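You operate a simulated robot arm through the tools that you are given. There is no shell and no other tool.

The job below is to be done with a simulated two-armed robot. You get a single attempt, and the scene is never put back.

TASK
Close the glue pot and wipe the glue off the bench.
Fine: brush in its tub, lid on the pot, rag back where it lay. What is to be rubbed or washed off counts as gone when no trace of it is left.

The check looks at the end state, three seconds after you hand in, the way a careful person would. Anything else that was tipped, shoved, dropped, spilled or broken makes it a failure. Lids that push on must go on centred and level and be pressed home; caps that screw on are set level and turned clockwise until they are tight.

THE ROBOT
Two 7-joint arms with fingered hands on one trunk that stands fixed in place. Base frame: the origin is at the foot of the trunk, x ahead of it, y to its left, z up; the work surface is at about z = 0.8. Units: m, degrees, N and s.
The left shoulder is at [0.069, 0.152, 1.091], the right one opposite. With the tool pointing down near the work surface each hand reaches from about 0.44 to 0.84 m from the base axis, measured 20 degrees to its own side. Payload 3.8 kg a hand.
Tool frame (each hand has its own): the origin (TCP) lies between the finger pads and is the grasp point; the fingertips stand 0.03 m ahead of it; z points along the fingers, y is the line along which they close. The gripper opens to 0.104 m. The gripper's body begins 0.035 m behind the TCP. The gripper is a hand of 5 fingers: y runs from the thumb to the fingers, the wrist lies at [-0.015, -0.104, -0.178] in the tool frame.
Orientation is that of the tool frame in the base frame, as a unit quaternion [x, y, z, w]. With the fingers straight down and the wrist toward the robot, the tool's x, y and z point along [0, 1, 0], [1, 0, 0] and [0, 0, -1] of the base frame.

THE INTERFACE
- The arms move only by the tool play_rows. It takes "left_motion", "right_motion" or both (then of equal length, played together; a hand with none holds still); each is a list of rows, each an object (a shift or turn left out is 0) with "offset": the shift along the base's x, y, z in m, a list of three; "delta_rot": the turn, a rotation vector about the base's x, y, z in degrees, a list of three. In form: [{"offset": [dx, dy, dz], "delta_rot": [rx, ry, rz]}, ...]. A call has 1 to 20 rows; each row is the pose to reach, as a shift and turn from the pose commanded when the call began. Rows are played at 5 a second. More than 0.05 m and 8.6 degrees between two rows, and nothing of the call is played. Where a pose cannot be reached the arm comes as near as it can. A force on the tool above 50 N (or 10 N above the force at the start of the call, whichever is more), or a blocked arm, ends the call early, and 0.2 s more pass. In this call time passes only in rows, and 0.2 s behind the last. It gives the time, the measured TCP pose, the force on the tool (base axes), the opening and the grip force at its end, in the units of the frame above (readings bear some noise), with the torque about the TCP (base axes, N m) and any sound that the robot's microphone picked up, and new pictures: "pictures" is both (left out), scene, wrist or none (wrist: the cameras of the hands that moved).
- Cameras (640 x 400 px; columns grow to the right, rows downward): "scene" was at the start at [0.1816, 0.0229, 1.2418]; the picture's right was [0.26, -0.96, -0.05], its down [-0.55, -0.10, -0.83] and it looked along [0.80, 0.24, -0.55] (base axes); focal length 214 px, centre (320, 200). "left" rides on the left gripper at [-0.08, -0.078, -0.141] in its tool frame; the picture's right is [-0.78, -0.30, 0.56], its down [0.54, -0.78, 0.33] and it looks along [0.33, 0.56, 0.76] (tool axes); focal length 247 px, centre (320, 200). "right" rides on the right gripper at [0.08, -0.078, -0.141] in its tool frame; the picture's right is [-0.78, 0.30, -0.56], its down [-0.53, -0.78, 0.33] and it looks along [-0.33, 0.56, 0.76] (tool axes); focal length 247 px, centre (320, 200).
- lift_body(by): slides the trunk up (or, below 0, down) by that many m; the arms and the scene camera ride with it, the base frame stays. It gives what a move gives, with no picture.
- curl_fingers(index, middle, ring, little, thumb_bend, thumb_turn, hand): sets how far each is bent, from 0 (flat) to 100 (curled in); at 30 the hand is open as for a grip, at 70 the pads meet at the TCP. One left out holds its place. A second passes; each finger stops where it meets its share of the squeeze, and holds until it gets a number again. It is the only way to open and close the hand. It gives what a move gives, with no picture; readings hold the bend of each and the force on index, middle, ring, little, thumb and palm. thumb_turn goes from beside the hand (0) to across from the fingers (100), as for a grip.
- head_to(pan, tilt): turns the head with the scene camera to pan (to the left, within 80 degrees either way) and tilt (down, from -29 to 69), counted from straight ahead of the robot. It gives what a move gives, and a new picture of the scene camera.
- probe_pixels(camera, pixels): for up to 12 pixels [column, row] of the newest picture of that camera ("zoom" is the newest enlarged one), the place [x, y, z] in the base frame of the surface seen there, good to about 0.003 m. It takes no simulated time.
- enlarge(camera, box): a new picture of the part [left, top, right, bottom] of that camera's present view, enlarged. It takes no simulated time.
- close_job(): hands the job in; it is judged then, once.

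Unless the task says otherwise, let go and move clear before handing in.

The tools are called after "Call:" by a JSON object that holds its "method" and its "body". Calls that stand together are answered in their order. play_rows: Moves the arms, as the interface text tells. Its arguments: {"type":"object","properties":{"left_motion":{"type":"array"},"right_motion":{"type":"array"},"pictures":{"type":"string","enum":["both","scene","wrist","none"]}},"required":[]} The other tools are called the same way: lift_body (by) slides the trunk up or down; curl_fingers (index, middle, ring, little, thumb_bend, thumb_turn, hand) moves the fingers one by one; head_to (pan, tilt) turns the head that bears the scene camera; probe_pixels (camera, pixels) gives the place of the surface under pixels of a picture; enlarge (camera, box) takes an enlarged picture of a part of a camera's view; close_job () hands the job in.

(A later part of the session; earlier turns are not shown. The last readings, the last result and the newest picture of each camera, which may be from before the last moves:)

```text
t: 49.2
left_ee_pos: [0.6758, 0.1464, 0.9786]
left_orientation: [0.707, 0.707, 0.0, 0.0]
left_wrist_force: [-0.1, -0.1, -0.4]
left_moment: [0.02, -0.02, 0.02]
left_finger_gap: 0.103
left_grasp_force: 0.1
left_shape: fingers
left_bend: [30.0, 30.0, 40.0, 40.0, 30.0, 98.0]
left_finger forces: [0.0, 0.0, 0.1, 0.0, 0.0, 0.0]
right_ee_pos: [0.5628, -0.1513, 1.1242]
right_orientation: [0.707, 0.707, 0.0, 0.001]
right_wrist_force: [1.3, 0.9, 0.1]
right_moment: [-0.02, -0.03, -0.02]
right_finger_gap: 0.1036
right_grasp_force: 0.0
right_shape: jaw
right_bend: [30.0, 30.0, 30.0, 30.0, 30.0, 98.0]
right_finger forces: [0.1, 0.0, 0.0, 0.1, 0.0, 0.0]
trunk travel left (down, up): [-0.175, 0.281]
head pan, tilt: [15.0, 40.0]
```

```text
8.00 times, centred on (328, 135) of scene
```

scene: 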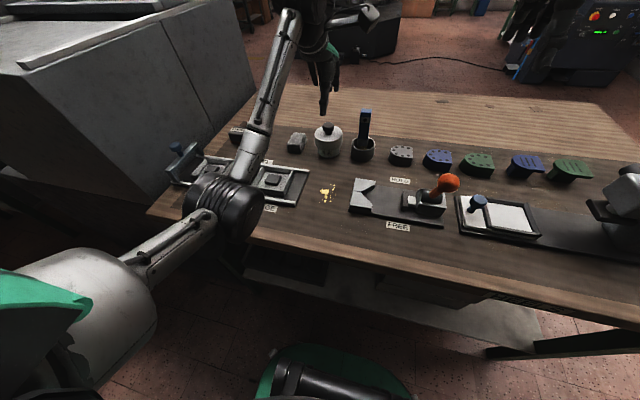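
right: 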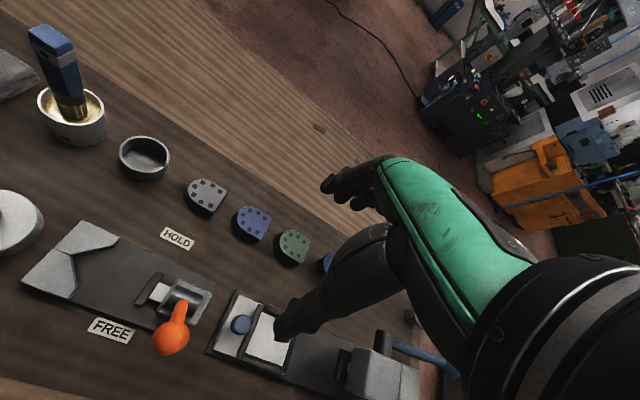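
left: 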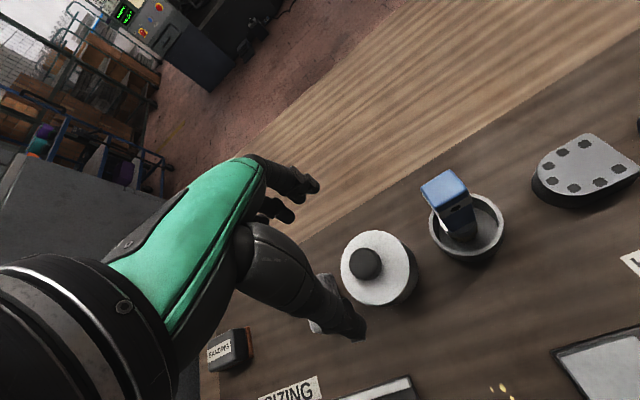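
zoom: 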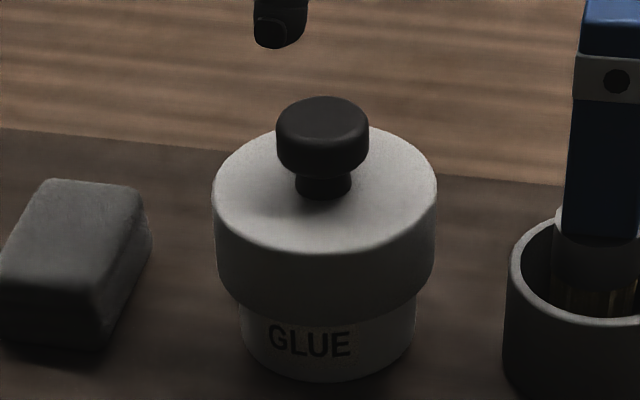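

Call:
{"method": "probe_pixels", "body": {"camera": "zoom", "pixels": [[227, 190], [424, 190], [322, 240], [245, 150], [405, 155], [322, 105], [270, 225], [384, 225], [245, 340], [412, 335], [300, 230], [350, 230]]}}

Call:
{"method": "enlarge", "body": {"camera": "scene", "box": [313, 130, 343, 162]}}

```text
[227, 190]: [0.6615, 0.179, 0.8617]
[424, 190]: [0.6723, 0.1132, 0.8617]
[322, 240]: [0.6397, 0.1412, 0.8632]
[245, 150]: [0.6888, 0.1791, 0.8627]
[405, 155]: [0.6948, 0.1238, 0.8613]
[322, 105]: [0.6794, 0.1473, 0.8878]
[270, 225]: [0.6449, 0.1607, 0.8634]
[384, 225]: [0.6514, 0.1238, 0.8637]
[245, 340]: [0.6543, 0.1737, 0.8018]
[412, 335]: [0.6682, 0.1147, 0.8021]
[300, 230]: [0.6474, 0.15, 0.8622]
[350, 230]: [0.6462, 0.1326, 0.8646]
```

```text
12.50 times, centred on (328, 146) of scene
```

zoom: 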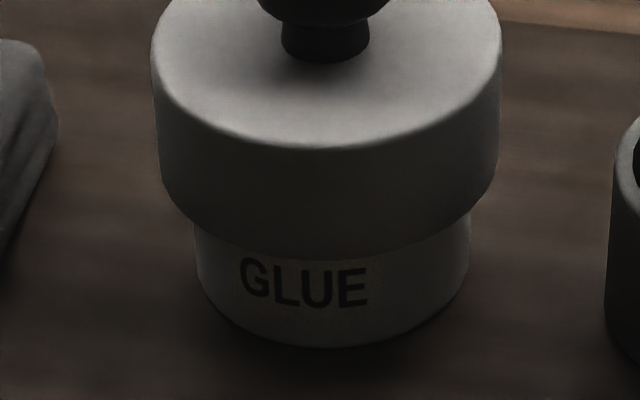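

The lid is on, level at about 0.862 with no further travel at 29 N, so it's home. Now I'll measure the glue spots, rag and neighbours for the wipe.

Call:
{"method": "enlarge", "body": {"camera": "scene", "box": [290, 165, 370, 220]}}

```text
7.27 times, centred on (330, 192) of scene
```

zoom: 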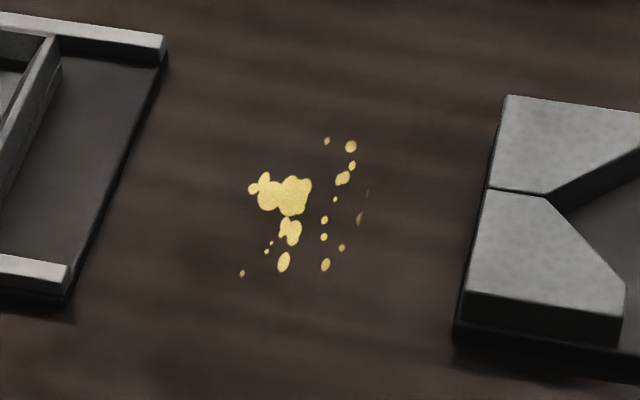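

Call:
{"method": "probe_pixels", "body": {"camera": "zoom", "pixels": [[250, 189], [242, 273], [327, 140], [351, 146], [367, 195], [360, 218], [341, 248], [326, 265], [284, 262], [292, 195], [70, 280], [163, 45]]}}

Call:
{"method": "probe_pixels", "body": {"camera": "zoom", "pixels": [[508, 97], [465, 305], [455, 335], [488, 190], [80, 290], [166, 65], [150, 38]]}}

Call:
{"method": "enlarge", "body": {"camera": "scene", "box": [265, 115, 325, 165]}}

```text
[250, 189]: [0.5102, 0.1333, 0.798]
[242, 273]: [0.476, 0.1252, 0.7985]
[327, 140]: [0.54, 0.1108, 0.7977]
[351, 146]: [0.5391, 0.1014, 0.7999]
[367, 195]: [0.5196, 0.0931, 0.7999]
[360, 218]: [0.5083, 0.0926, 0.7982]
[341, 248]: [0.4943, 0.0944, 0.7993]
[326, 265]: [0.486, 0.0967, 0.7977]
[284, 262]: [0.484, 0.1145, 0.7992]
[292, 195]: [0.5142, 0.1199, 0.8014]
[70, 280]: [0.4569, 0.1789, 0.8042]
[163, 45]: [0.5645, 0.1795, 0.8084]
```

```text
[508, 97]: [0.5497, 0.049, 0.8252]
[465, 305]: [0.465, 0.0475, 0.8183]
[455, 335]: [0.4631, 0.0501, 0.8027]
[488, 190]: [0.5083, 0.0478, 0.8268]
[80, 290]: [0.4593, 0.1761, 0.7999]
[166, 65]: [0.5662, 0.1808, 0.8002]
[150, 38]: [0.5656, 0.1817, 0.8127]
```

```text
8.00 times, centred on (295, 140) of scene
```

zoom: 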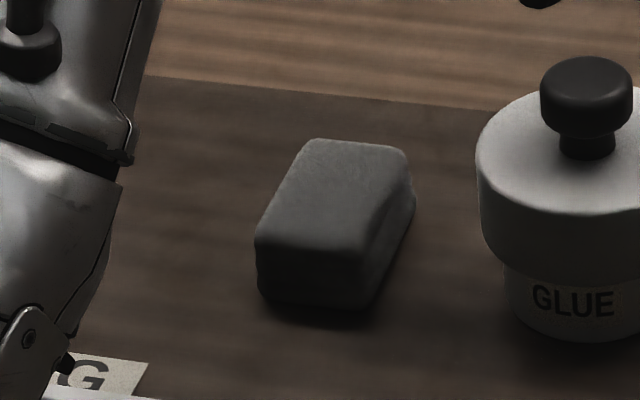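

The glue spans x 0.474–0.542, y 0.091–0.135, between the plate (y 0.05) and rack (y 0.178). I'll record the rag's exact resting place.

Call:
{"method": "probe_pixels", "body": {"camera": "zoom", "pixels": [[310, 142], [402, 150], [258, 240], [362, 250], [335, 190], [262, 298], [360, 305], [412, 210], [310, 280], [385, 250], [412, 190], [330, 305]]}}

Call:
{"method": "enlarge", "body": {"camera": "left", "box": [290, 260, 400, 340]}}

```text
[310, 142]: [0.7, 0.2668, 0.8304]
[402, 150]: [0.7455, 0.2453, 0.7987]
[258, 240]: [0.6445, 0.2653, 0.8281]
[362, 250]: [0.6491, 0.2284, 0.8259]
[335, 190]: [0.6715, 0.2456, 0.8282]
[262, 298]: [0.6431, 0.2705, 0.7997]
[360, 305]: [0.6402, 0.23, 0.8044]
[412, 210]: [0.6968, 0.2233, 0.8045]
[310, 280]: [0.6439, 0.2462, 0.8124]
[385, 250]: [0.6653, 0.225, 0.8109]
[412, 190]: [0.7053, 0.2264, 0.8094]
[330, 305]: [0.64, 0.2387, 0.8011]
```

```text
5.00 times, centred on (345, 300) of left
```

zoom: 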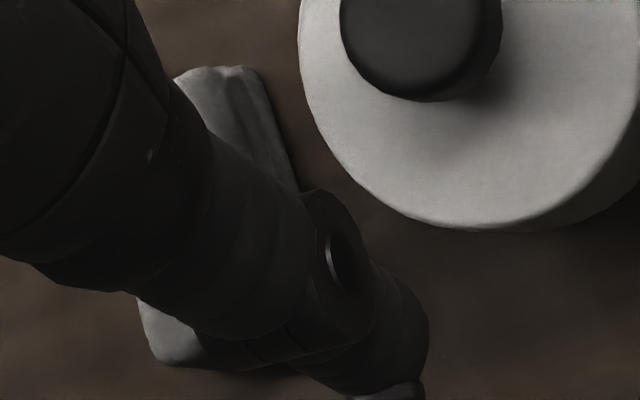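

Rag spans x 0.642–0.706, y 0.225–0.269 (centre 0.674, 0.247). I'll tuck ring and little fingers away and move the left hand over the rag.

Call:
{"method": "curl_fingers", "body": {"hand": "left", "ring": 95, "little": 95, "index": 30, "middle": 30, "thumb_bend": 30}}

Call:
{"method": "play_rows", "body": {"left_motion": [{"offset": [0, 0.01, 0.02]}, {"offset": [0, 0.04, 0.03]}, {"offset": [-0.001, 0.07, 0.03]}, {"offset": [-0.002, 0.1, 0.03]}, {"offset": [-0.002, 0.1, 0.0]}, {"offset": [-0.002, 0.1, -0.04]}, {"offset": [-0.002, 0.1, -0.07]}, {"offset": [-0.002, 0.1, -0.07]}], "pictures": "both"}}

Call:
{"method": "enlarge", "body": {"camera": "left", "box": [240, 180, 460, 350]}}

Call:
{"method": "enlarge", "body": {"camera": "scene", "box": [250, 80, 370, 180]}}

```text
t: 50.2
left_ee_pos: [0.6752, 0.1458, 0.9774]
left_orientation: [0.707, 0.707, 0.0, 0.0]
left_wrist_force: [-0.6, 0.1, -0.5]
left_moment: [0.03, 0.01, -0.02]
left_finger_gap: 0.1028
left_grasp_force: 0.0
left_shape: fingers
left_bend: [30.0, 30.0, 95.0, 95.0, 30.0, 98.0]
left_finger forces: [0.0, 0.0, 0.0, 0.0, 0.0, 0.0]
right_ee_pos: [0.563, -0.1516, 1.1259]
right_orientation: [0.707, 0.707, 0.0, 0.0]
right_wrist_force: [-0.2, 0.8, 0.3]
right_moment: [0.01, 0.01, 0.02]
right_finger_gap: 0.1036
right_grasp_force: 0.1
right_shape: jaw
right_bend: [30.0, 30.0, 30.0, 30.0, 30.0, 98.0]
right_finger forces: [0.1, 0.0, 0.0, 0.0, 0.0, 0.0]
trunk travel left (down, up): [-0.175, 0.281]
head pan, tilt: [15.0, 40.0]
```

```text
t: 52.0
left_ee_pos: [0.6739, 0.2488, 0.9082]
left_orientation: [0.707, 0.707, -0.001, 0.0]
left_wrist_force: [0.0, 0.2, -0.3]
left_moment: [0.0, 0.02, 0.03]
left_finger_gap: 0.1028
left_grasp_force: 0.1
left_shape: fingers
left_bend: [30.0, 30.0, 95.0, 95.0, 30.0, 98.0]
left_finger forces: [0.1, 0.0, 0.0, 0.1, 0.0, 0.0]
right_ee_pos: [0.5603, -0.1537, 1.1247]
right_orientation: [0.707, 0.707, 0.0, 0.0]
right_wrist_force: [0.4, 0.2, 0.4]
right_moment: [-0.04, -0.01, 0.02]
right_finger_gap: 0.1037
right_grasp_force: 0.0
right_shape: jaw
right_bend: [30.0, 30.0, 30.0, 30.0, 30.0, 98.0]
right_finger forces: [0.0, 0.0, 0.1, 0.0, 0.0, 0.1]
trunk travel left (down, up): [-0.175, 0.281]
head pan, tilt: [15.0, 40.0]
```

scene: 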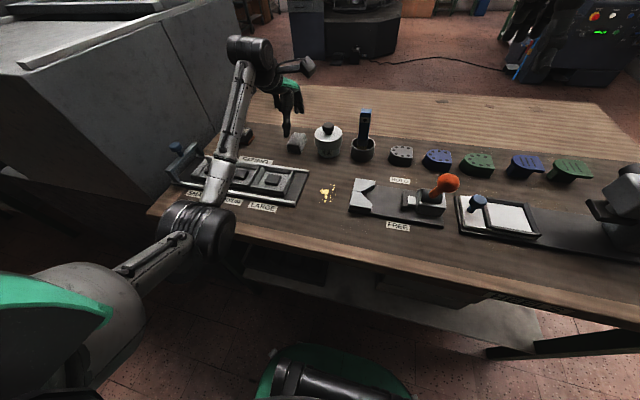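
left: 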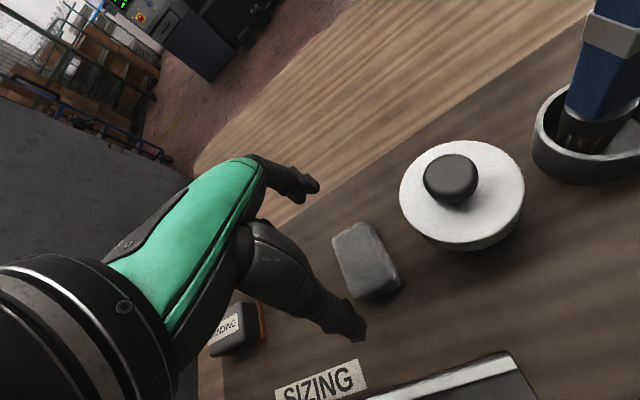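

```text
2.35 times, centred on (350, 265) of left
```

zoom: 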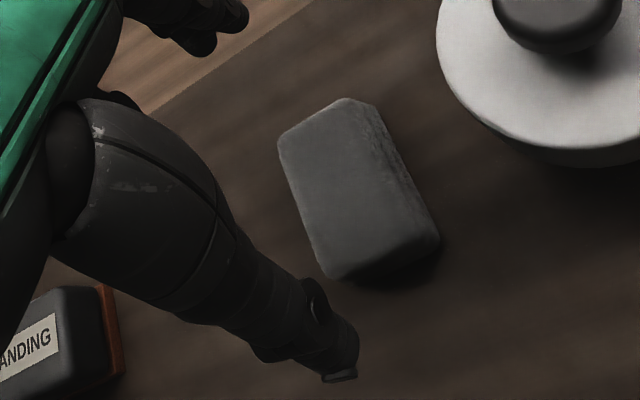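

```text
4.00 times, centred on (310, 130) of scene
```

zoom: 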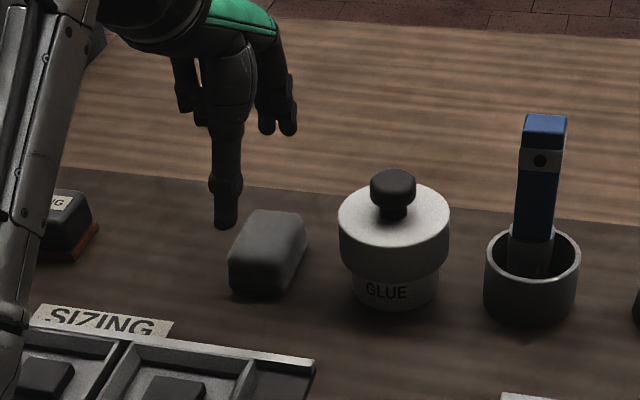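

The hand is centred on the rag. I'll record its corners with the left camera, then lower to TCP z ≈ 0.837.

Call:
{"method": "probe_pixels", "body": {"camera": "left", "pixels": [[335, 240], [362, 225], [396, 282], [358, 297], [366, 262]]}}

Call:
{"method": "play_rows", "body": {"left_motion": [{"offset": [0.0005, -0.001, -0.03]}, {"offset": [0.0005, -0.001, -0.055]}, {"offset": [0.0005, -0.001, -0.071]}, {"offset": [0.0005, -0.001, -0.071]}], "pictures": "none"}}

Call:
{"method": "enlarge", "body": {"camera": "left", "box": [240, 180, 460, 350]}}

Call:
{"method": "enlarge", "body": {"camera": "scene", "box": [250, 80, 370, 180]}}

```text
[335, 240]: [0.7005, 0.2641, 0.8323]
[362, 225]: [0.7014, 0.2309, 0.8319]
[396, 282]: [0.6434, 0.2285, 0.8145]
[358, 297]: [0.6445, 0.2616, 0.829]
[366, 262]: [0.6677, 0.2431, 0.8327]
```

```text
t: 53.0
left_ee_pos: [0.6753, 0.2485, 0.8373]
left_orientation: [0.707, 0.707, 0.0, 0.0]
left_wrist_force: [0.3, 0.0, 0.4]
left_moment: [0.01, 0.02, -0.01]
left_finger_gap: 0.1025
left_grasp_force: 0.0
left_shape: fingers
left_bend: [30.0, 30.0, 95.0, 95.0, 30.0, 98.0]
left_finger forces: [0.1, 0.1, 0.0, 0.0, 0.1, 0.1]
right_ee_pos: [0.5623, -0.1519, 1.126]
right_orientation: [0.707, 0.708, -0.001, 0.0]
right_wrist_force: [0.2, 1.1, -0.2]
right_moment: [-0.04, 0.02, 0.03]
right_finger_gap: 0.1039
right_grasp_force: 0.1
right_shape: jaw
right_bend: [30.0, 30.0, 30.0, 30.0, 30.0, 98.0]
right_finger forces: [0.1, 0.0, 0.0, 0.1, 0.1, 0.0]
trunk travel left (down, up): [-0.175, 0.281]
head pan, tilt: [15.0, 40.0]
```

```text
2.35 times, centred on (350, 265) of left
```

zoom: 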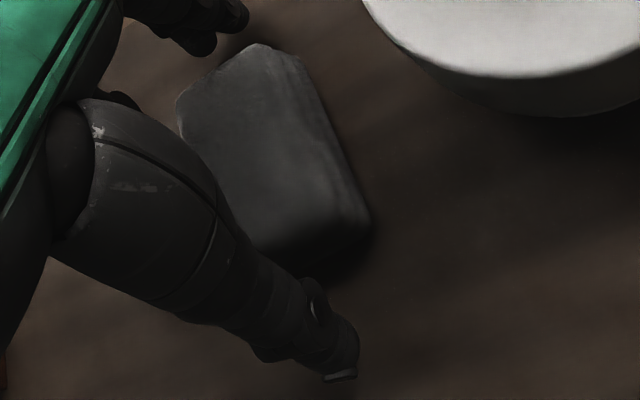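

```text
4.00 times, centred on (310, 130) of scene
```

zoom: 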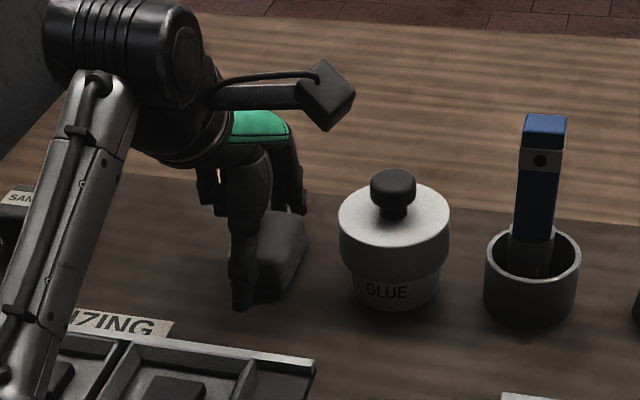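

The rag lies between thumb and fingers. Closing gently.

Call:
{"method": "curl_fingers", "body": {"hand": "left", "index": 42, "middle": 42, "thumb_bend": 42, "thumb_turn": 100}}

Call:
{"method": "curl_fingers", "body": {"hand": "left", "index": 50, "middle": 50, "thumb_bend": 50}}

Call:
{"method": "enlarge", "body": {"camera": "left", "box": [240, 180, 460, 350]}}

Call:
{"method": "enlarge", "body": {"camera": "scene", "box": [250, 80, 370, 180]}}

```text
t: 54.0
left_ee_pos: [0.6759, 0.2492, 0.8381]
left_orientation: [0.708, 0.707, 0.0, 0.0]
left_wrist_force: [0.6, 0.3, 0.4]
left_moment: [0.01, -0.01, -0.01]
left_finger_gap: 0.0751
left_grasp_force: 0.9
left_shape: fingers
left_bend: [41.0, 42.0, 95.0, 95.0, 41.0, 99.0]
left_finger forces: [0.6, 0.0, 0.1, 0.0, 0.7, 0.1]
right_ee_pos: [0.5618, -0.1519, 1.1256]
right_orientation: [0.707, 0.707, 0.0, -0.001]
right_wrist_force: [0.6, -0.2, 0.0]
right_moment: [-0.01, 0.02, -0.02]
right_finger_gap: 0.1037
right_grasp_force: 0.3
right_shape: jaw
right_bend: [30.0, 30.0, 30.0, 30.0, 30.0, 98.0]
right_finger forces: [0.2, 0.1, 0.0, 0.0, 0.1, 0.0]
trunk travel left (down, up): [-0.175, 0.281]
head pan, tilt: [15.0, 40.0]
```

```text
t: 55.0
left_ee_pos: [0.6763, 0.2485, 0.838]
left_orientation: [0.707, 0.707, 0.0, -0.001]
left_wrist_force: [0.7, -0.1, 2.0]
left_moment: [0.01, -0.04, 0.04]
left_finger_gap: 0.0693
left_grasp_force: 8.7
left_shape: fingers
left_bend: [44.0, 46.0, 95.0, 95.0, 43.0, 99.0]
left_finger forces: [5.7, 3.5, 0.0, 0.0, 7.9, 0.0]
right_ee_pos: [0.562, -0.1521, 1.1259]
right_orientation: [0.707, 0.707, 0.001, 0.0]
right_wrist_force: [-0.7, -0.6, -0.3]
right_moment: [0.02, -0.02, -0.02]
right_finger_gap: 0.1039
right_grasp_force: 0.1
right_shape: jaw
right_bend: [30.0, 30.0, 30.0, 30.0, 30.0, 98.0]
right_finger forces: [0.0, 0.0, 0.0, 0.1, 0.1, 0.0]
trunk travel left (down, up): [-0.175, 0.281]
head pan, tilt: [15.0, 40.0]
```

```text
2.35 times, centred on (350, 265) of left
```

zoom: 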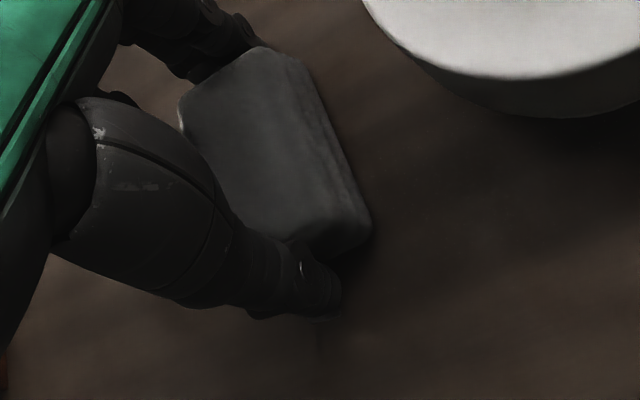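

```text
4.00 times, centred on (310, 130) of scene
```

zoom: 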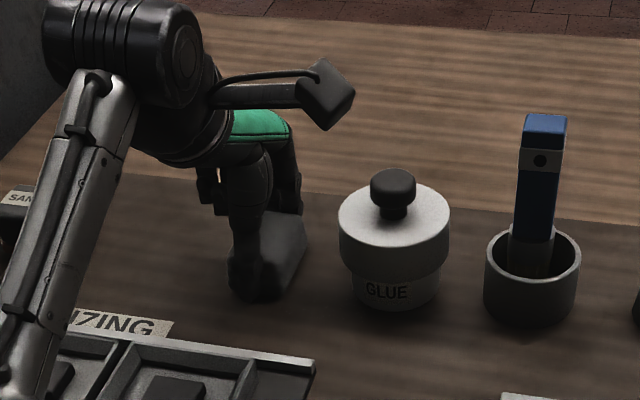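

The rag is held at about 9 N. I'll lift it 0.08 m, carry it first toward the robot and then over the glue.

Call:
{"method": "play_rows", "body": {"left_motion": [{"offset": [0, 0, 0.02]}, {"offset": [0, 0, 0.05]}, {"offset": [0, 0, 0.08]}, {"offset": [-0.04, -0.01, 0.08]}, {"offset": [-0.08, -0.03, 0.08]}, {"offset": [-0.115, -0.06, 0.08]}, {"offset": [-0.145, -0.095, 0.08]}, {"offset": [-0.168, -0.133, 0.08]}, {"offset": [-0.168, -0.133, 0.05]}, {"offset": [-0.168, -0.133, 0.02]}, {"offset": [-0.168, -0.133, 0.02]}], "pictures": "both"}}

Call:
{"method": "enlarge", "body": {"camera": "left", "box": [240, 180, 460, 350]}}

Call:
{"method": "enlarge", "body": {"camera": "scene", "box": [260, 120, 380, 220]}}

```text
t: 57.4
left_ee_pos: [0.5066, 0.1139, 0.8565]
left_orientation: [0.708, 0.707, 0.0, 0.0]
left_wrist_force: [0.0, -0.1, 0.4]
left_moment: [-0.01, 0.0, 0.0]
left_finger_gap: 0.0693
left_grasp_force: 8.0
left_shape: fingers
left_bend: [45.0, 47.0, 95.0, 95.0, 43.0, 99.0]
left_finger forces: [5.3, 3.2, 0.1, 0.0, 7.9, 0.0]
right_ee_pos: [0.5625, -0.1523, 1.1251]
right_orientation: [0.707, 0.707, 0.001, 0.0]
right_wrist_force: [-0.8, 0.4, 0.0]
right_moment: [-0.03, -0.01, 0.0]
right_finger_gap: 0.104
right_grasp_force: 0.1
right_shape: jaw
right_bend: [30.0, 30.0, 30.0, 30.0, 30.0, 98.0]
right_finger forces: [0.0, 0.1, 0.0, 0.0, 0.1, 0.0]
trunk travel left (down, up): [-0.175, 0.281]
head pan, tilt: [15.0, 40.0]
```

scene: 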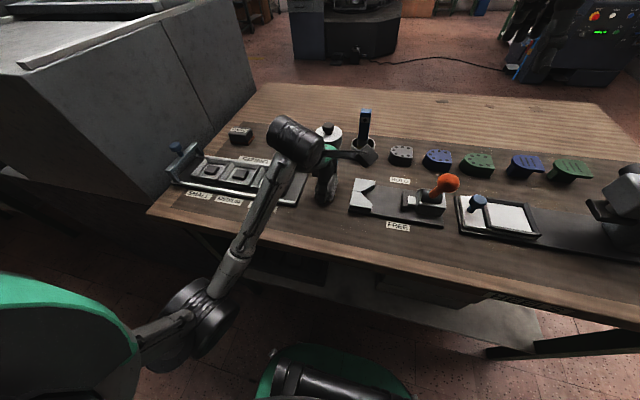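
left: 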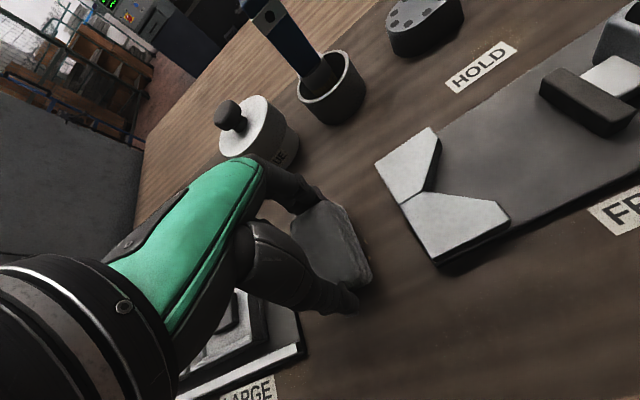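

```text
2.35 times, centred on (350, 265) of left
```

zoom: 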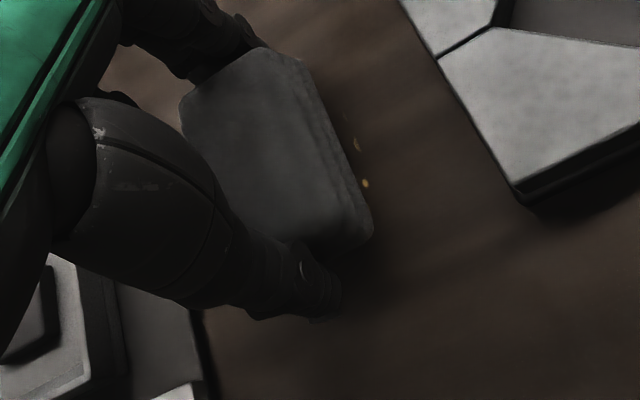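

```text
4.00 times, centred on (320, 170) of scene
```

zoom: 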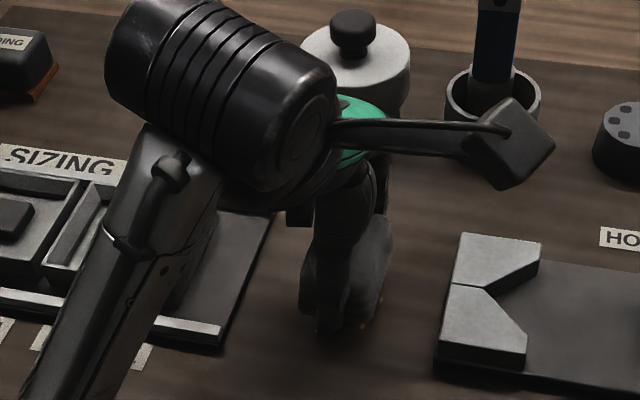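

The rag is over the glue (spots visible just right of it in the left view). I'll check forearm clearance, then lower to contact.

Call:
{"method": "probe_pixels", "body": {"camera": "zoom", "pixels": [[150, 340], [180, 290], [520, 185], [300, 220], [320, 325]]}}

Call:
{"method": "play_rows", "body": {"left_motion": [{"offset": [0, 0, -0.01]}, {"offset": [0, 0, -0.017]}, {"offset": [0, 0, -0.02]}, {"offset": [0, 0, -0.022]}], "pictures": "none"}}

```text
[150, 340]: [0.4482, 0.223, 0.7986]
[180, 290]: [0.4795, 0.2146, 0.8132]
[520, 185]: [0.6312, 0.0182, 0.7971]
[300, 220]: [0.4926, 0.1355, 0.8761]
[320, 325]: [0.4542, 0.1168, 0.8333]
```

```text
t: 58.4
left_ee_pos: [0.5063, 0.1135, 0.8358]
left_orientation: [0.707, 0.707, 0.002, 0.003]
left_wrist_force: [-0.2, 0.2, 13.2]
left_moment: [0.01, 0.02, 0.01]
left_finger_gap: 0.0699
left_grasp_force: 10.9
left_shape: fingers
left_bend: [45.0, 47.0, 95.0, 95.0, 44.0, 99.0]
left_finger forces: [6.2, 3.7, 0.0, 0.0, 11.2, 0.1]
right_ee_pos: [0.5604, -0.1521, 1.1266]
right_orientation: [0.707, 0.707, 0.001, 0.001]
right_wrist_force: [0.1, 0.0, -0.3]
right_moment: [0.0, -0.02, 0.02]
right_finger_gap: 0.1037
right_grasp_force: 0.1
right_shape: jaw
right_bend: [30.0, 30.0, 30.0, 30.0, 30.0, 98.0]
right_finger forces: [0.0, 0.0, 0.0, 0.0, 0.0, 0.0]
trunk travel left (down, up): [-0.175, 0.281]
head pan, tilt: [15.0, 40.0]
```

Contact at 13 N. I'll ease 0.5–1 mm and wipe back and forth along x with small y steps over the whole patch.

Call:
{"method": "play_rows", "body": {"left_motion": [{"offset": [0, 0, 0.001]}, {"offset": [0.015, 0, 0.001]}, {"offset": [0.027, 0, 0.001]}, {"offset": [0.015, -0.003, 0.001]}, {"offset": [0, -0.005, 0.001]}, {"offset": [-0.015, -0.007, 0.001]}, {"offset": [-0.027, -0.008, 0.001]}, {"offset": [-0.012, -0.01, 0.001]}, {"offset": [0.003, -0.012, 0.001]}, {"offset": [0.018, -0.012, 0.001]}, {"offset": [0.027, -0.012, 0.001]}, {"offset": [0.015, -0.012, 0.001]}, {"offset": [0, -0.012, 0.001]}, {"offset": [-0.015, -0.012, 0.001]}, {"offset": [-0.027, -0.01, 0.001]}], "pictures": "both"}}

Call:
{"method": "enlarge", "body": {"camera": "left", "box": [240, 180, 460, 350]}}

```text
t: 61.6
left_ee_pos: [0.4779, 0.1035, 0.8355]
left_orientation: [0.708, 0.706, 0.001, 0.001]
left_wrist_force: [5.2, -1.0, 8.9]
left_moment: [-0.01, -0.08, -0.01]
left_finger_gap: 0.0703
left_grasp_force: 10.5
left_shape: fingers
left_bend: [43.0, 46.0, 95.0, 95.0, 45.0, 100.0]
left_finger forces: [8.1, 4.6, 0.0, 0.0, 8.4, 0.1]
right_ee_pos: [0.5618, -0.1533, 1.1263]
right_orientation: [0.707, 0.708, 0.0, 0.0]
right_wrist_force: [-0.5, 0.0, -0.3]
right_moment: [-0.01, 0.02, 0.02]
right_finger_gap: 0.1038
right_grasp_force: 0.1
right_shape: jaw
right_bend: [30.0, 30.0, 30.0, 30.0, 30.0, 98.0]
right_finger forces: [0.0, 0.0, 0.0, 0.0, 0.1, 0.1]
trunk travel left (down, up): [-0.175, 0.281]
head pan, tilt: [15.0, 40.0]
```

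scene: 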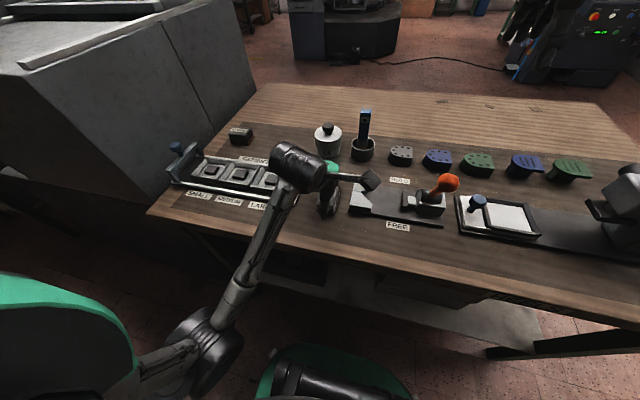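
left: 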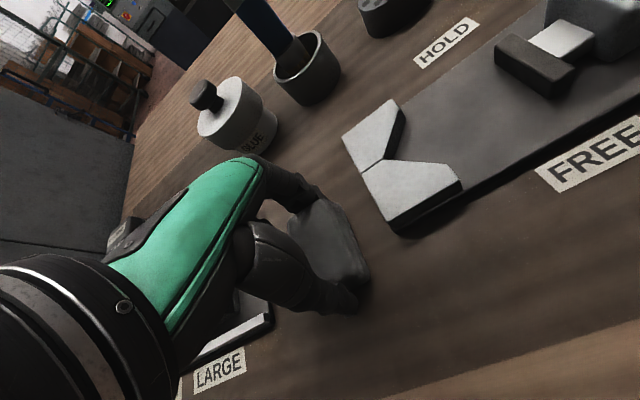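

```text
2.35 times, centred on (350, 265) of left
```

zoom: 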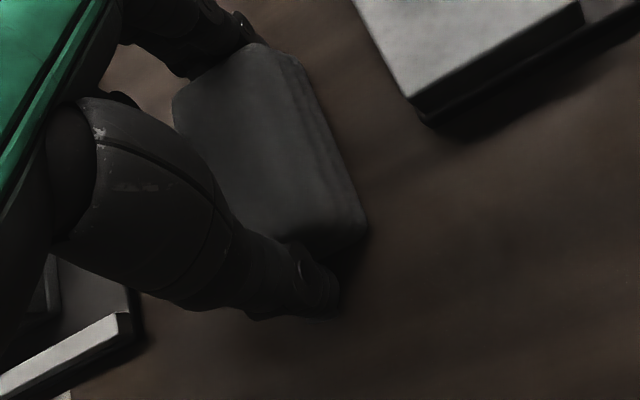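

The wiped side looks clean. Now the +y side of the patch with the same strokes.

Call:
{"method": "play_rows", "body": {"left_motion": [{"offset": [0.0, 0.008, 0]}, {"offset": [0.0, 0.016, 0]}, {"offset": [0.0, 0.022, 0]}, {"offset": [0.015, 0.022, 0]}, {"offset": [0.03, 0.022, 0]}, {"offset": [0.045, 0.022, 0]}, {"offset": [0.057, 0.022, 0]}, {"offset": [0.057, 0.014, 0]}, {"offset": [0.057, 0.006, 0]}, {"offset": [0.057, -0.002, 0]}, {"offset": [0.045, 0.002, 0]}, {"offset": [0.035, 0.008, 0]}, {"offset": [0.025, 0.014, 0]}, {"offset": [0.01, 0.018, 0]}, {"offset": [0.0, 0.02, 0]}, {"offset": [0.015, 0.016, 0]}, {"offset": [0.03, 0.012, 0]}, {"offset": [0.027, 0.012, 0.02]}, {"offset": [0.027, 0.012, 0.05]}, {"offset": [0.027, 0.012, 0.08]}], "pictures": "both"}}

Call:
{"method": "enlarge", "body": {"camera": "scene", "box": [290, 150, 370, 220]}}

Call:
{"method": "enlarge", "body": {"camera": "left", "box": [240, 180, 500, 350]}}

```text
t: 65.8
left_ee_pos: [0.5059, 0.1173, 0.9157]
left_orientation: [0.708, 0.707, -0.001, -0.001]
left_wrist_force: [-0.8, -0.5, -0.1]
left_moment: [-0.02, -0.01, 0.0]
left_finger_gap: 0.0701
left_grasp_force: 8.9
left_shape: fingers
left_bend: [45.0, 47.0, 95.0, 95.0, 44.0, 99.0]
left_finger forces: [6.0, 3.1, 0.1, 0.0, 9.0, 0.0]
right_ee_pos: [0.5623, -0.1516, 1.1257]
right_orientation: [0.707, 0.707, 0.001, -0.001]
right_wrist_force: [-1.1, 0.3, 0.5]
right_moment: [0.02, -0.01, 0.0]
right_finger_gap: 0.1037
right_grasp_force: 0.1
right_shape: jaw
right_bend: [30.0, 30.0, 30.0, 30.0, 30.0, 98.0]
right_finger forces: [0.1, 0.1, 0.0, 0.0, 0.1, 0.0]
trunk travel left (down, up): [-0.175, 0.281]
head pan, tilt: [15.0, 40.0]
```

scene: 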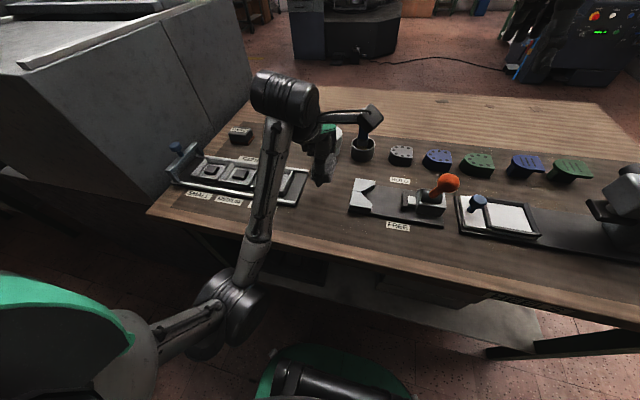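
left: 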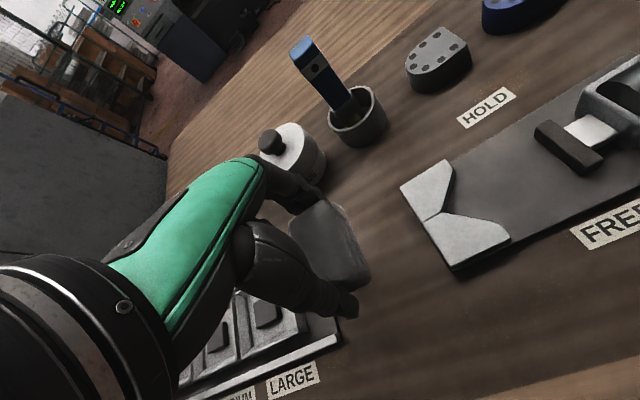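

```text
5.71 times, centred on (330, 185) of scene
```

zoom: 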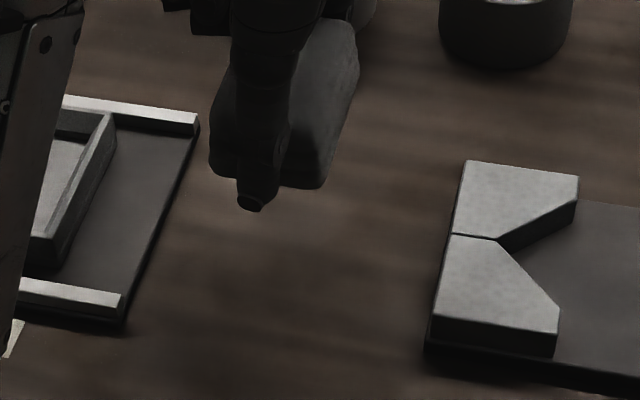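

```text
2.35 times, centred on (370, 265) of left
```

zoom: 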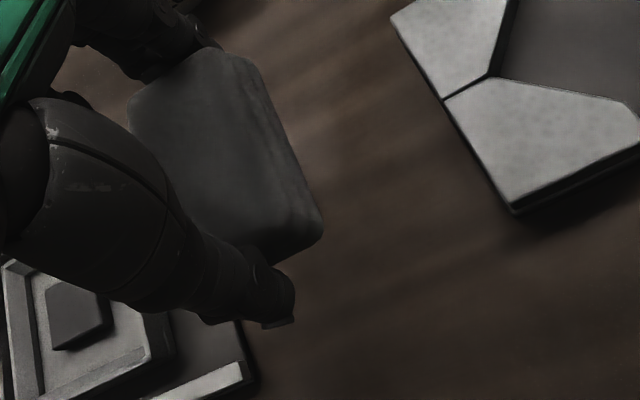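

The patch seems clean under the hand. I'll carry the rag back along the same path to above its resting place and then look at the wiped area unobstructed.

Call:
{"method": "play_rows", "body": {"left_motion": [{"offset": [0.023, 0.036, 0.001]}, {"offset": [0.053, 0.071, 0.001]}, {"offset": [0.088, 0.101, 0.001]}, {"offset": [0.128, 0.121, 0.001]}, {"offset": [0.168, 0.131, 0.001]}, {"offset": [0.168, 0.131, 0.001]}], "pictures": "both"}}

Call:
{"method": "enlarge", "body": {"camera": "scene", "box": [290, 165, 370, 220]}}

Call:
{"method": "enlarge", "body": {"camera": "scene", "box": [310, 175, 350, 210]}}

Call:
{"method": "enlarge", "body": {"camera": "right", "box": [0, 140, 160, 260]}}

```text
t: 67.2
left_ee_pos: [0.6749, 0.2474, 0.9186]
left_orientation: [0.708, 0.707, 0.001, 0.0]
left_wrist_force: [0.6, 0.1, 0.0]
left_moment: [0.02, -0.02, 0.02]
left_finger_gap: 0.0703
left_grasp_force: 9.2
left_shape: fingers
left_bend: [45.0, 47.0, 95.0, 95.0, 44.0, 99.0]
left_finger forces: [6.0, 3.1, 0.0, 0.1, 9.0, 0.0]
right_ee_pos: [0.5607, -0.1518, 1.1246]
right_orientation: [0.707, 0.707, 0.001, -0.001]
right_wrist_force: [-1.5, -0.3, -0.5]
right_moment: [0.01, 0.01, 0.04]
right_finger_gap: 0.1038
right_grasp_force: 0.0
right_shape: jaw
right_bend: [30.0, 30.0, 30.0, 30.0, 30.0, 98.0]
right_finger forces: [0.1, 0.1, 0.0, 0.0, 0.0, 0.0]
trunk travel left (down, up): [-0.175, 0.281]
head pan, tilt: [15.0, 40.0]
```

scene: 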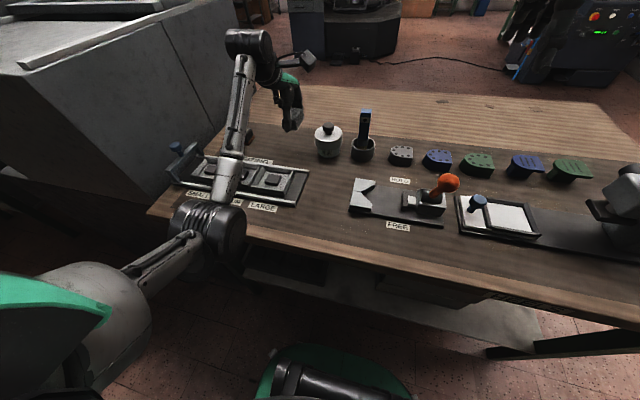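
left: 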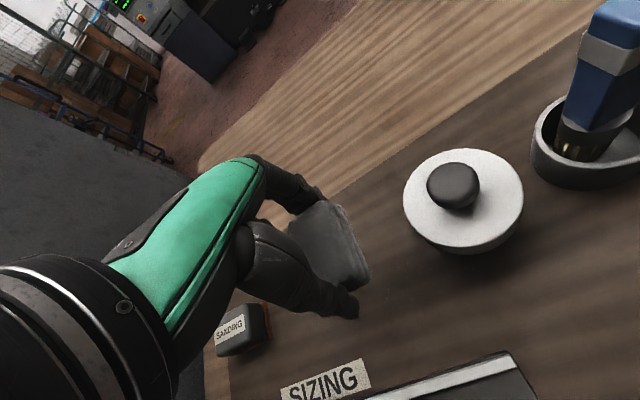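

```text
7.27 times, centred on (330, 192) of scene
```

zoom: 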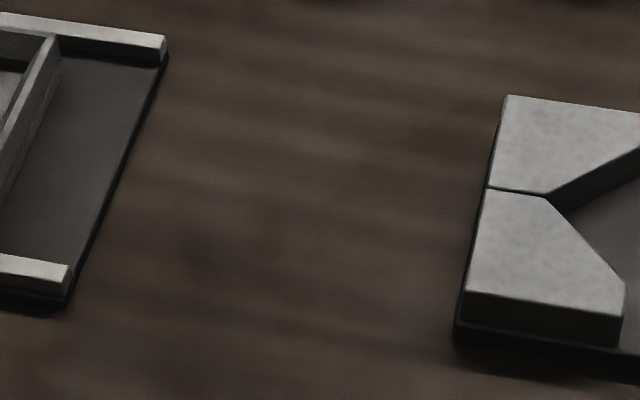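

```text
11.43 times, centred on (330, 192) of scene
```

zoom: 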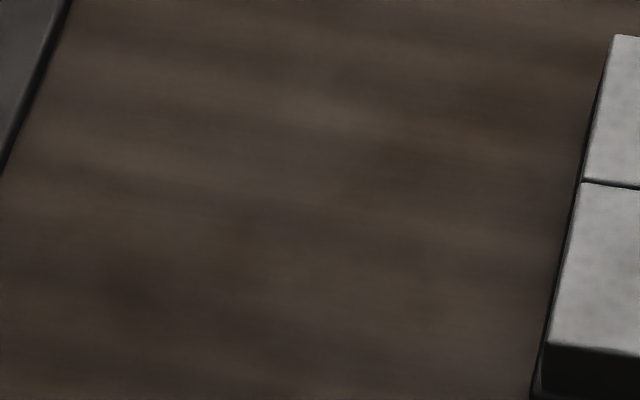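

```text
3.33 times, centred on (80, 200) of right
```

zoom: 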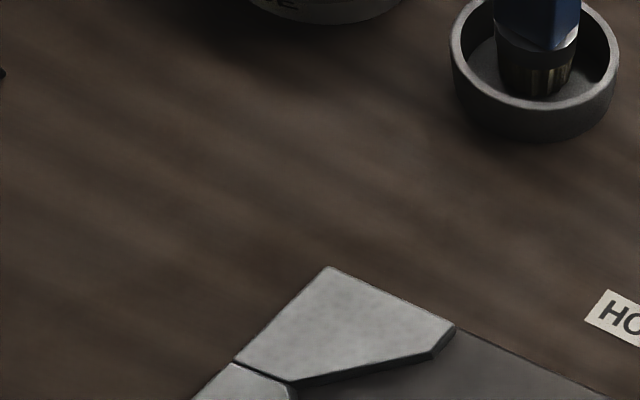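

The glue is entirely gone in all zooms. Checking the rag's resting spot, then lowering the rag back to the same pose.

Call:
{"method": "enlarge", "body": {"camera": "scene", "box": [265, 115, 325, 165]}}

Call:
{"method": "play_rows", "body": {"left_motion": [{"offset": [0, 0, -0.03]}, {"offset": [0, 0, -0.06]}, {"offset": [0, 0, -0.072]}, {"offset": [0, 0, -0.077]}, {"offset": [0, 0, -0.077]}], "pictures": "both"}}

Call:
{"method": "enlarge", "body": {"camera": "scene", "box": [250, 80, 370, 180]}}

Call:
{"method": "enlarge", "body": {"camera": "left", "box": [240, 180, 460, 350]}}

```text
8.00 times, centred on (295, 140) of scene
```

zoom: 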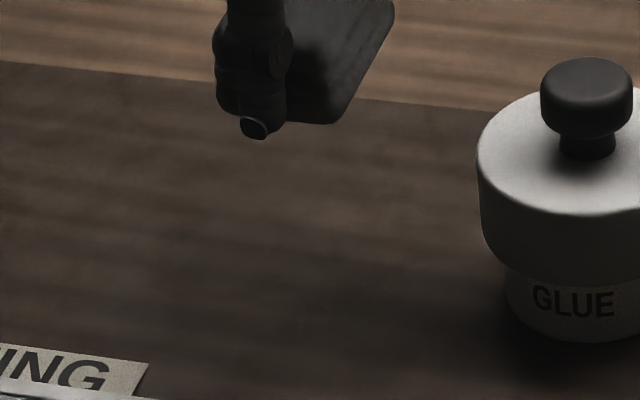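

```text
t: 68.4
left_ee_pos: [0.6756, 0.2475, 0.84]
left_orientation: [0.706, 0.708, 0.0, 0.0]
left_wrist_force: [-0.8, -0.6, -0.3]
left_moment: [0.02, 0.01, 0.04]
left_finger_gap: 0.0701
left_grasp_force: 8.7
left_shape: fingers
left_bend: [45.0, 47.0, 95.0, 95.0, 44.0, 99.0]
left_finger forces: [6.0, 3.2, 0.0, 0.0, 8.9, 0.1]
right_ee_pos: [0.5615, -0.1522, 1.1253]
right_orientation: [0.707, 0.707, 0.0, 0.0]
right_wrist_force: [0.3, -0.3, 2.0]
right_moment: [0.0, -0.01, -0.03]
right_finger_gap: 0.1034
right_grasp_force: 0.1
right_shape: jaw
right_bend: [30.0, 30.0, 30.0, 30.0, 30.0, 98.0]
right_finger forces: [0.0, 0.0, 0.2, 0.1, 0.0, 0.0]
trunk travel left (down, up): [-0.175, 0.281]
head pan, tilt: [15.0, 40.0]
```

scene: 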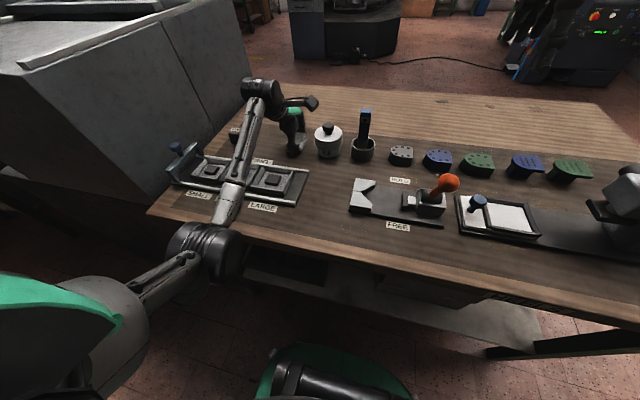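
left: 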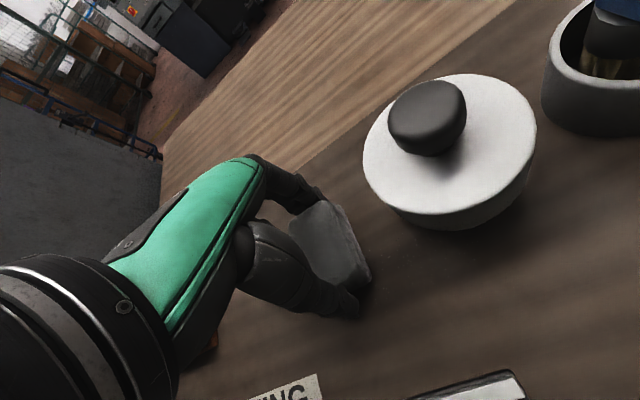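

```text
4.00 times, centred on (310, 130) of scene
```

zoom: 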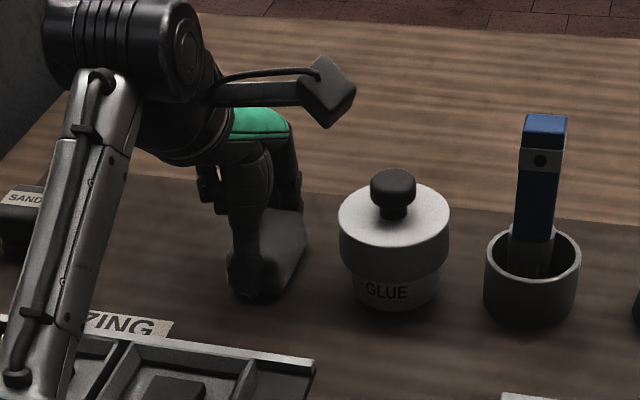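

```text
2.35 times, centred on (350, 265) of left
```

zoom: 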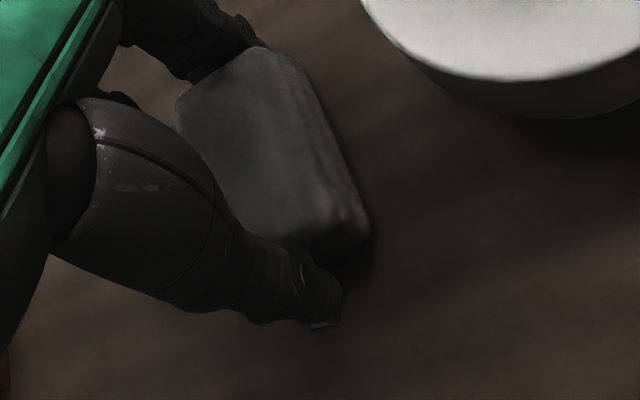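

The rag is in the same pose as when taken. I'll lower the last millimetres and release.

Call:
{"method": "play_rows", "body": {"left_motion": [{"offset": [0, 0, -0.0015]}, {"offset": [0, 0, -0.003]}], "pictures": "none"}}

Call:
{"method": "curl_fingers", "body": {"hand": "left", "index": 41, "middle": 41, "thumb_bend": 40}}

Call:
{"method": "curl_fingers", "body": {"hand": "left", "index": 30, "middle": 30, "thumb_bend": 30}}

Call:
{"method": "play_rows", "body": {"left_motion": [{"offset": [0, 0, 0.02]}, {"offset": [0, 0, 0.05]}, {"offset": [0, 0, 0.09]}, {"offset": [-0.03, 0.01, 0.13]}, {"offset": [-0.06, 0.02, 0.17]}, {"offset": [-0.1, 0.03, 0.19]}, {"offset": [-0.14, 0.04, 0.21]}, {"offset": [-0.18, 0.045, 0.24]}, {"offset": [-0.22, 0.045, 0.26]}, {"offset": [-0.255, 0.046, 0.285]}, {"offset": [-0.257, 0.046, 0.305]}], "pictures": "both"}}

```text
t: 69.0
left_ee_pos: [0.6743, 0.2474, 0.8366]
left_orientation: [0.707, 0.708, 0.0, 0.0]
left_wrist_force: [0.3, 0.1, 0.4]
left_moment: [0.03, 0.01, -0.01]
left_finger_gap: 0.0702
left_grasp_force: 8.9
left_shape: fingers
left_bend: [45.0, 47.0, 95.0, 95.0, 44.0, 99.0]
left_finger forces: [6.0, 3.3, 0.0, 0.0, 9.0, 0.0]
right_ee_pos: [0.5615, -0.1522, 1.1251]
right_orientation: [0.707, 0.707, 0.0, 0.0]
right_wrist_force: [0.0, 0.3, 0.0]
right_moment: [-0.01, 0.03, 0.01]
right_finger_gap: 0.1036
right_grasp_force: 0.1
right_shape: jaw
right_bend: [30.0, 30.0, 30.0, 30.0, 30.0, 98.0]
right_finger forces: [0.1, 0.0, 0.1, 0.1, 0.0, 0.0]
trunk travel left (down, up): [-0.175, 0.281]
head pan, tilt: [15.0, 40.0]
```

```text
t: 70.0
left_ee_pos: [0.6743, 0.2474, 0.8369]
left_orientation: [0.707, 0.707, 0.0, 0.0]
left_wrist_force: [0.3, 0.9, 0.3]
left_moment: [0.0, 0.02, -0.02]
left_finger_gap: 0.0774
left_grasp_force: 0.5
left_shape: fingers
left_bend: [41.0, 41.0, 95.0, 95.0, 40.0, 99.0]
left_finger forces: [0.1, 0.0, 0.0, 0.0, 0.5, 0.0]
right_ee_pos: [0.5617, -0.1521, 1.1252]
right_orientation: [0.707, 0.707, 0.0, 0.0]
right_wrist_force: [0.4, 0.4, -0.6]
right_moment: [-0.02, -0.01, -0.03]
right_finger_gap: 0.1038
right_grasp_force: 0.0
right_shape: jaw
right_bend: [30.0, 30.0, 30.0, 30.0, 30.0, 98.0]
right_finger forces: [0.0, 0.1, 0.1, 0.1, 0.0, 0.0]
trunk travel left (down, up): [-0.175, 0.281]
head pan, tilt: [15.0, 40.0]
```

```text
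t: 71.0
left_ee_pos: [0.6744, 0.2481, 0.836]
left_orientation: [0.707, 0.707, 0.0, 0.0]
left_wrist_force: [1.3, -0.4, 0.9]
left_moment: [0.0, 0.05, 0.02]
left_finger_gap: 0.1025
left_grasp_force: 0.1
left_shape: fingers
left_bend: [30.0, 30.0, 95.0, 95.0, 30.0, 98.0]
left_finger forces: [0.0, 0.0, 0.1, 0.0, 0.1, 0.0]
right_ee_pos: [0.5614, -0.1519, 1.1237]
right_orientation: [0.707, 0.707, 0.0, 0.0]
right_wrist_force: [1.2, 0.3, -1.1]
right_moment: [0.0, 0.01, -0.02]
right_finger_gap: 0.1036
right_grasp_force: 0.1
right_shape: jaw
right_bend: [30.0, 30.0, 30.0, 30.0, 30.0, 98.0]
right_finger forces: [0.0, 0.0, 0.0, 0.0, 0.1, 0.0]
trunk travel left (down, up): [-0.175, 0.281]
head pan, tilt: [15.0, 40.0]
```

```text
refused: row 4 steps farther than a row can; nothing moved
```

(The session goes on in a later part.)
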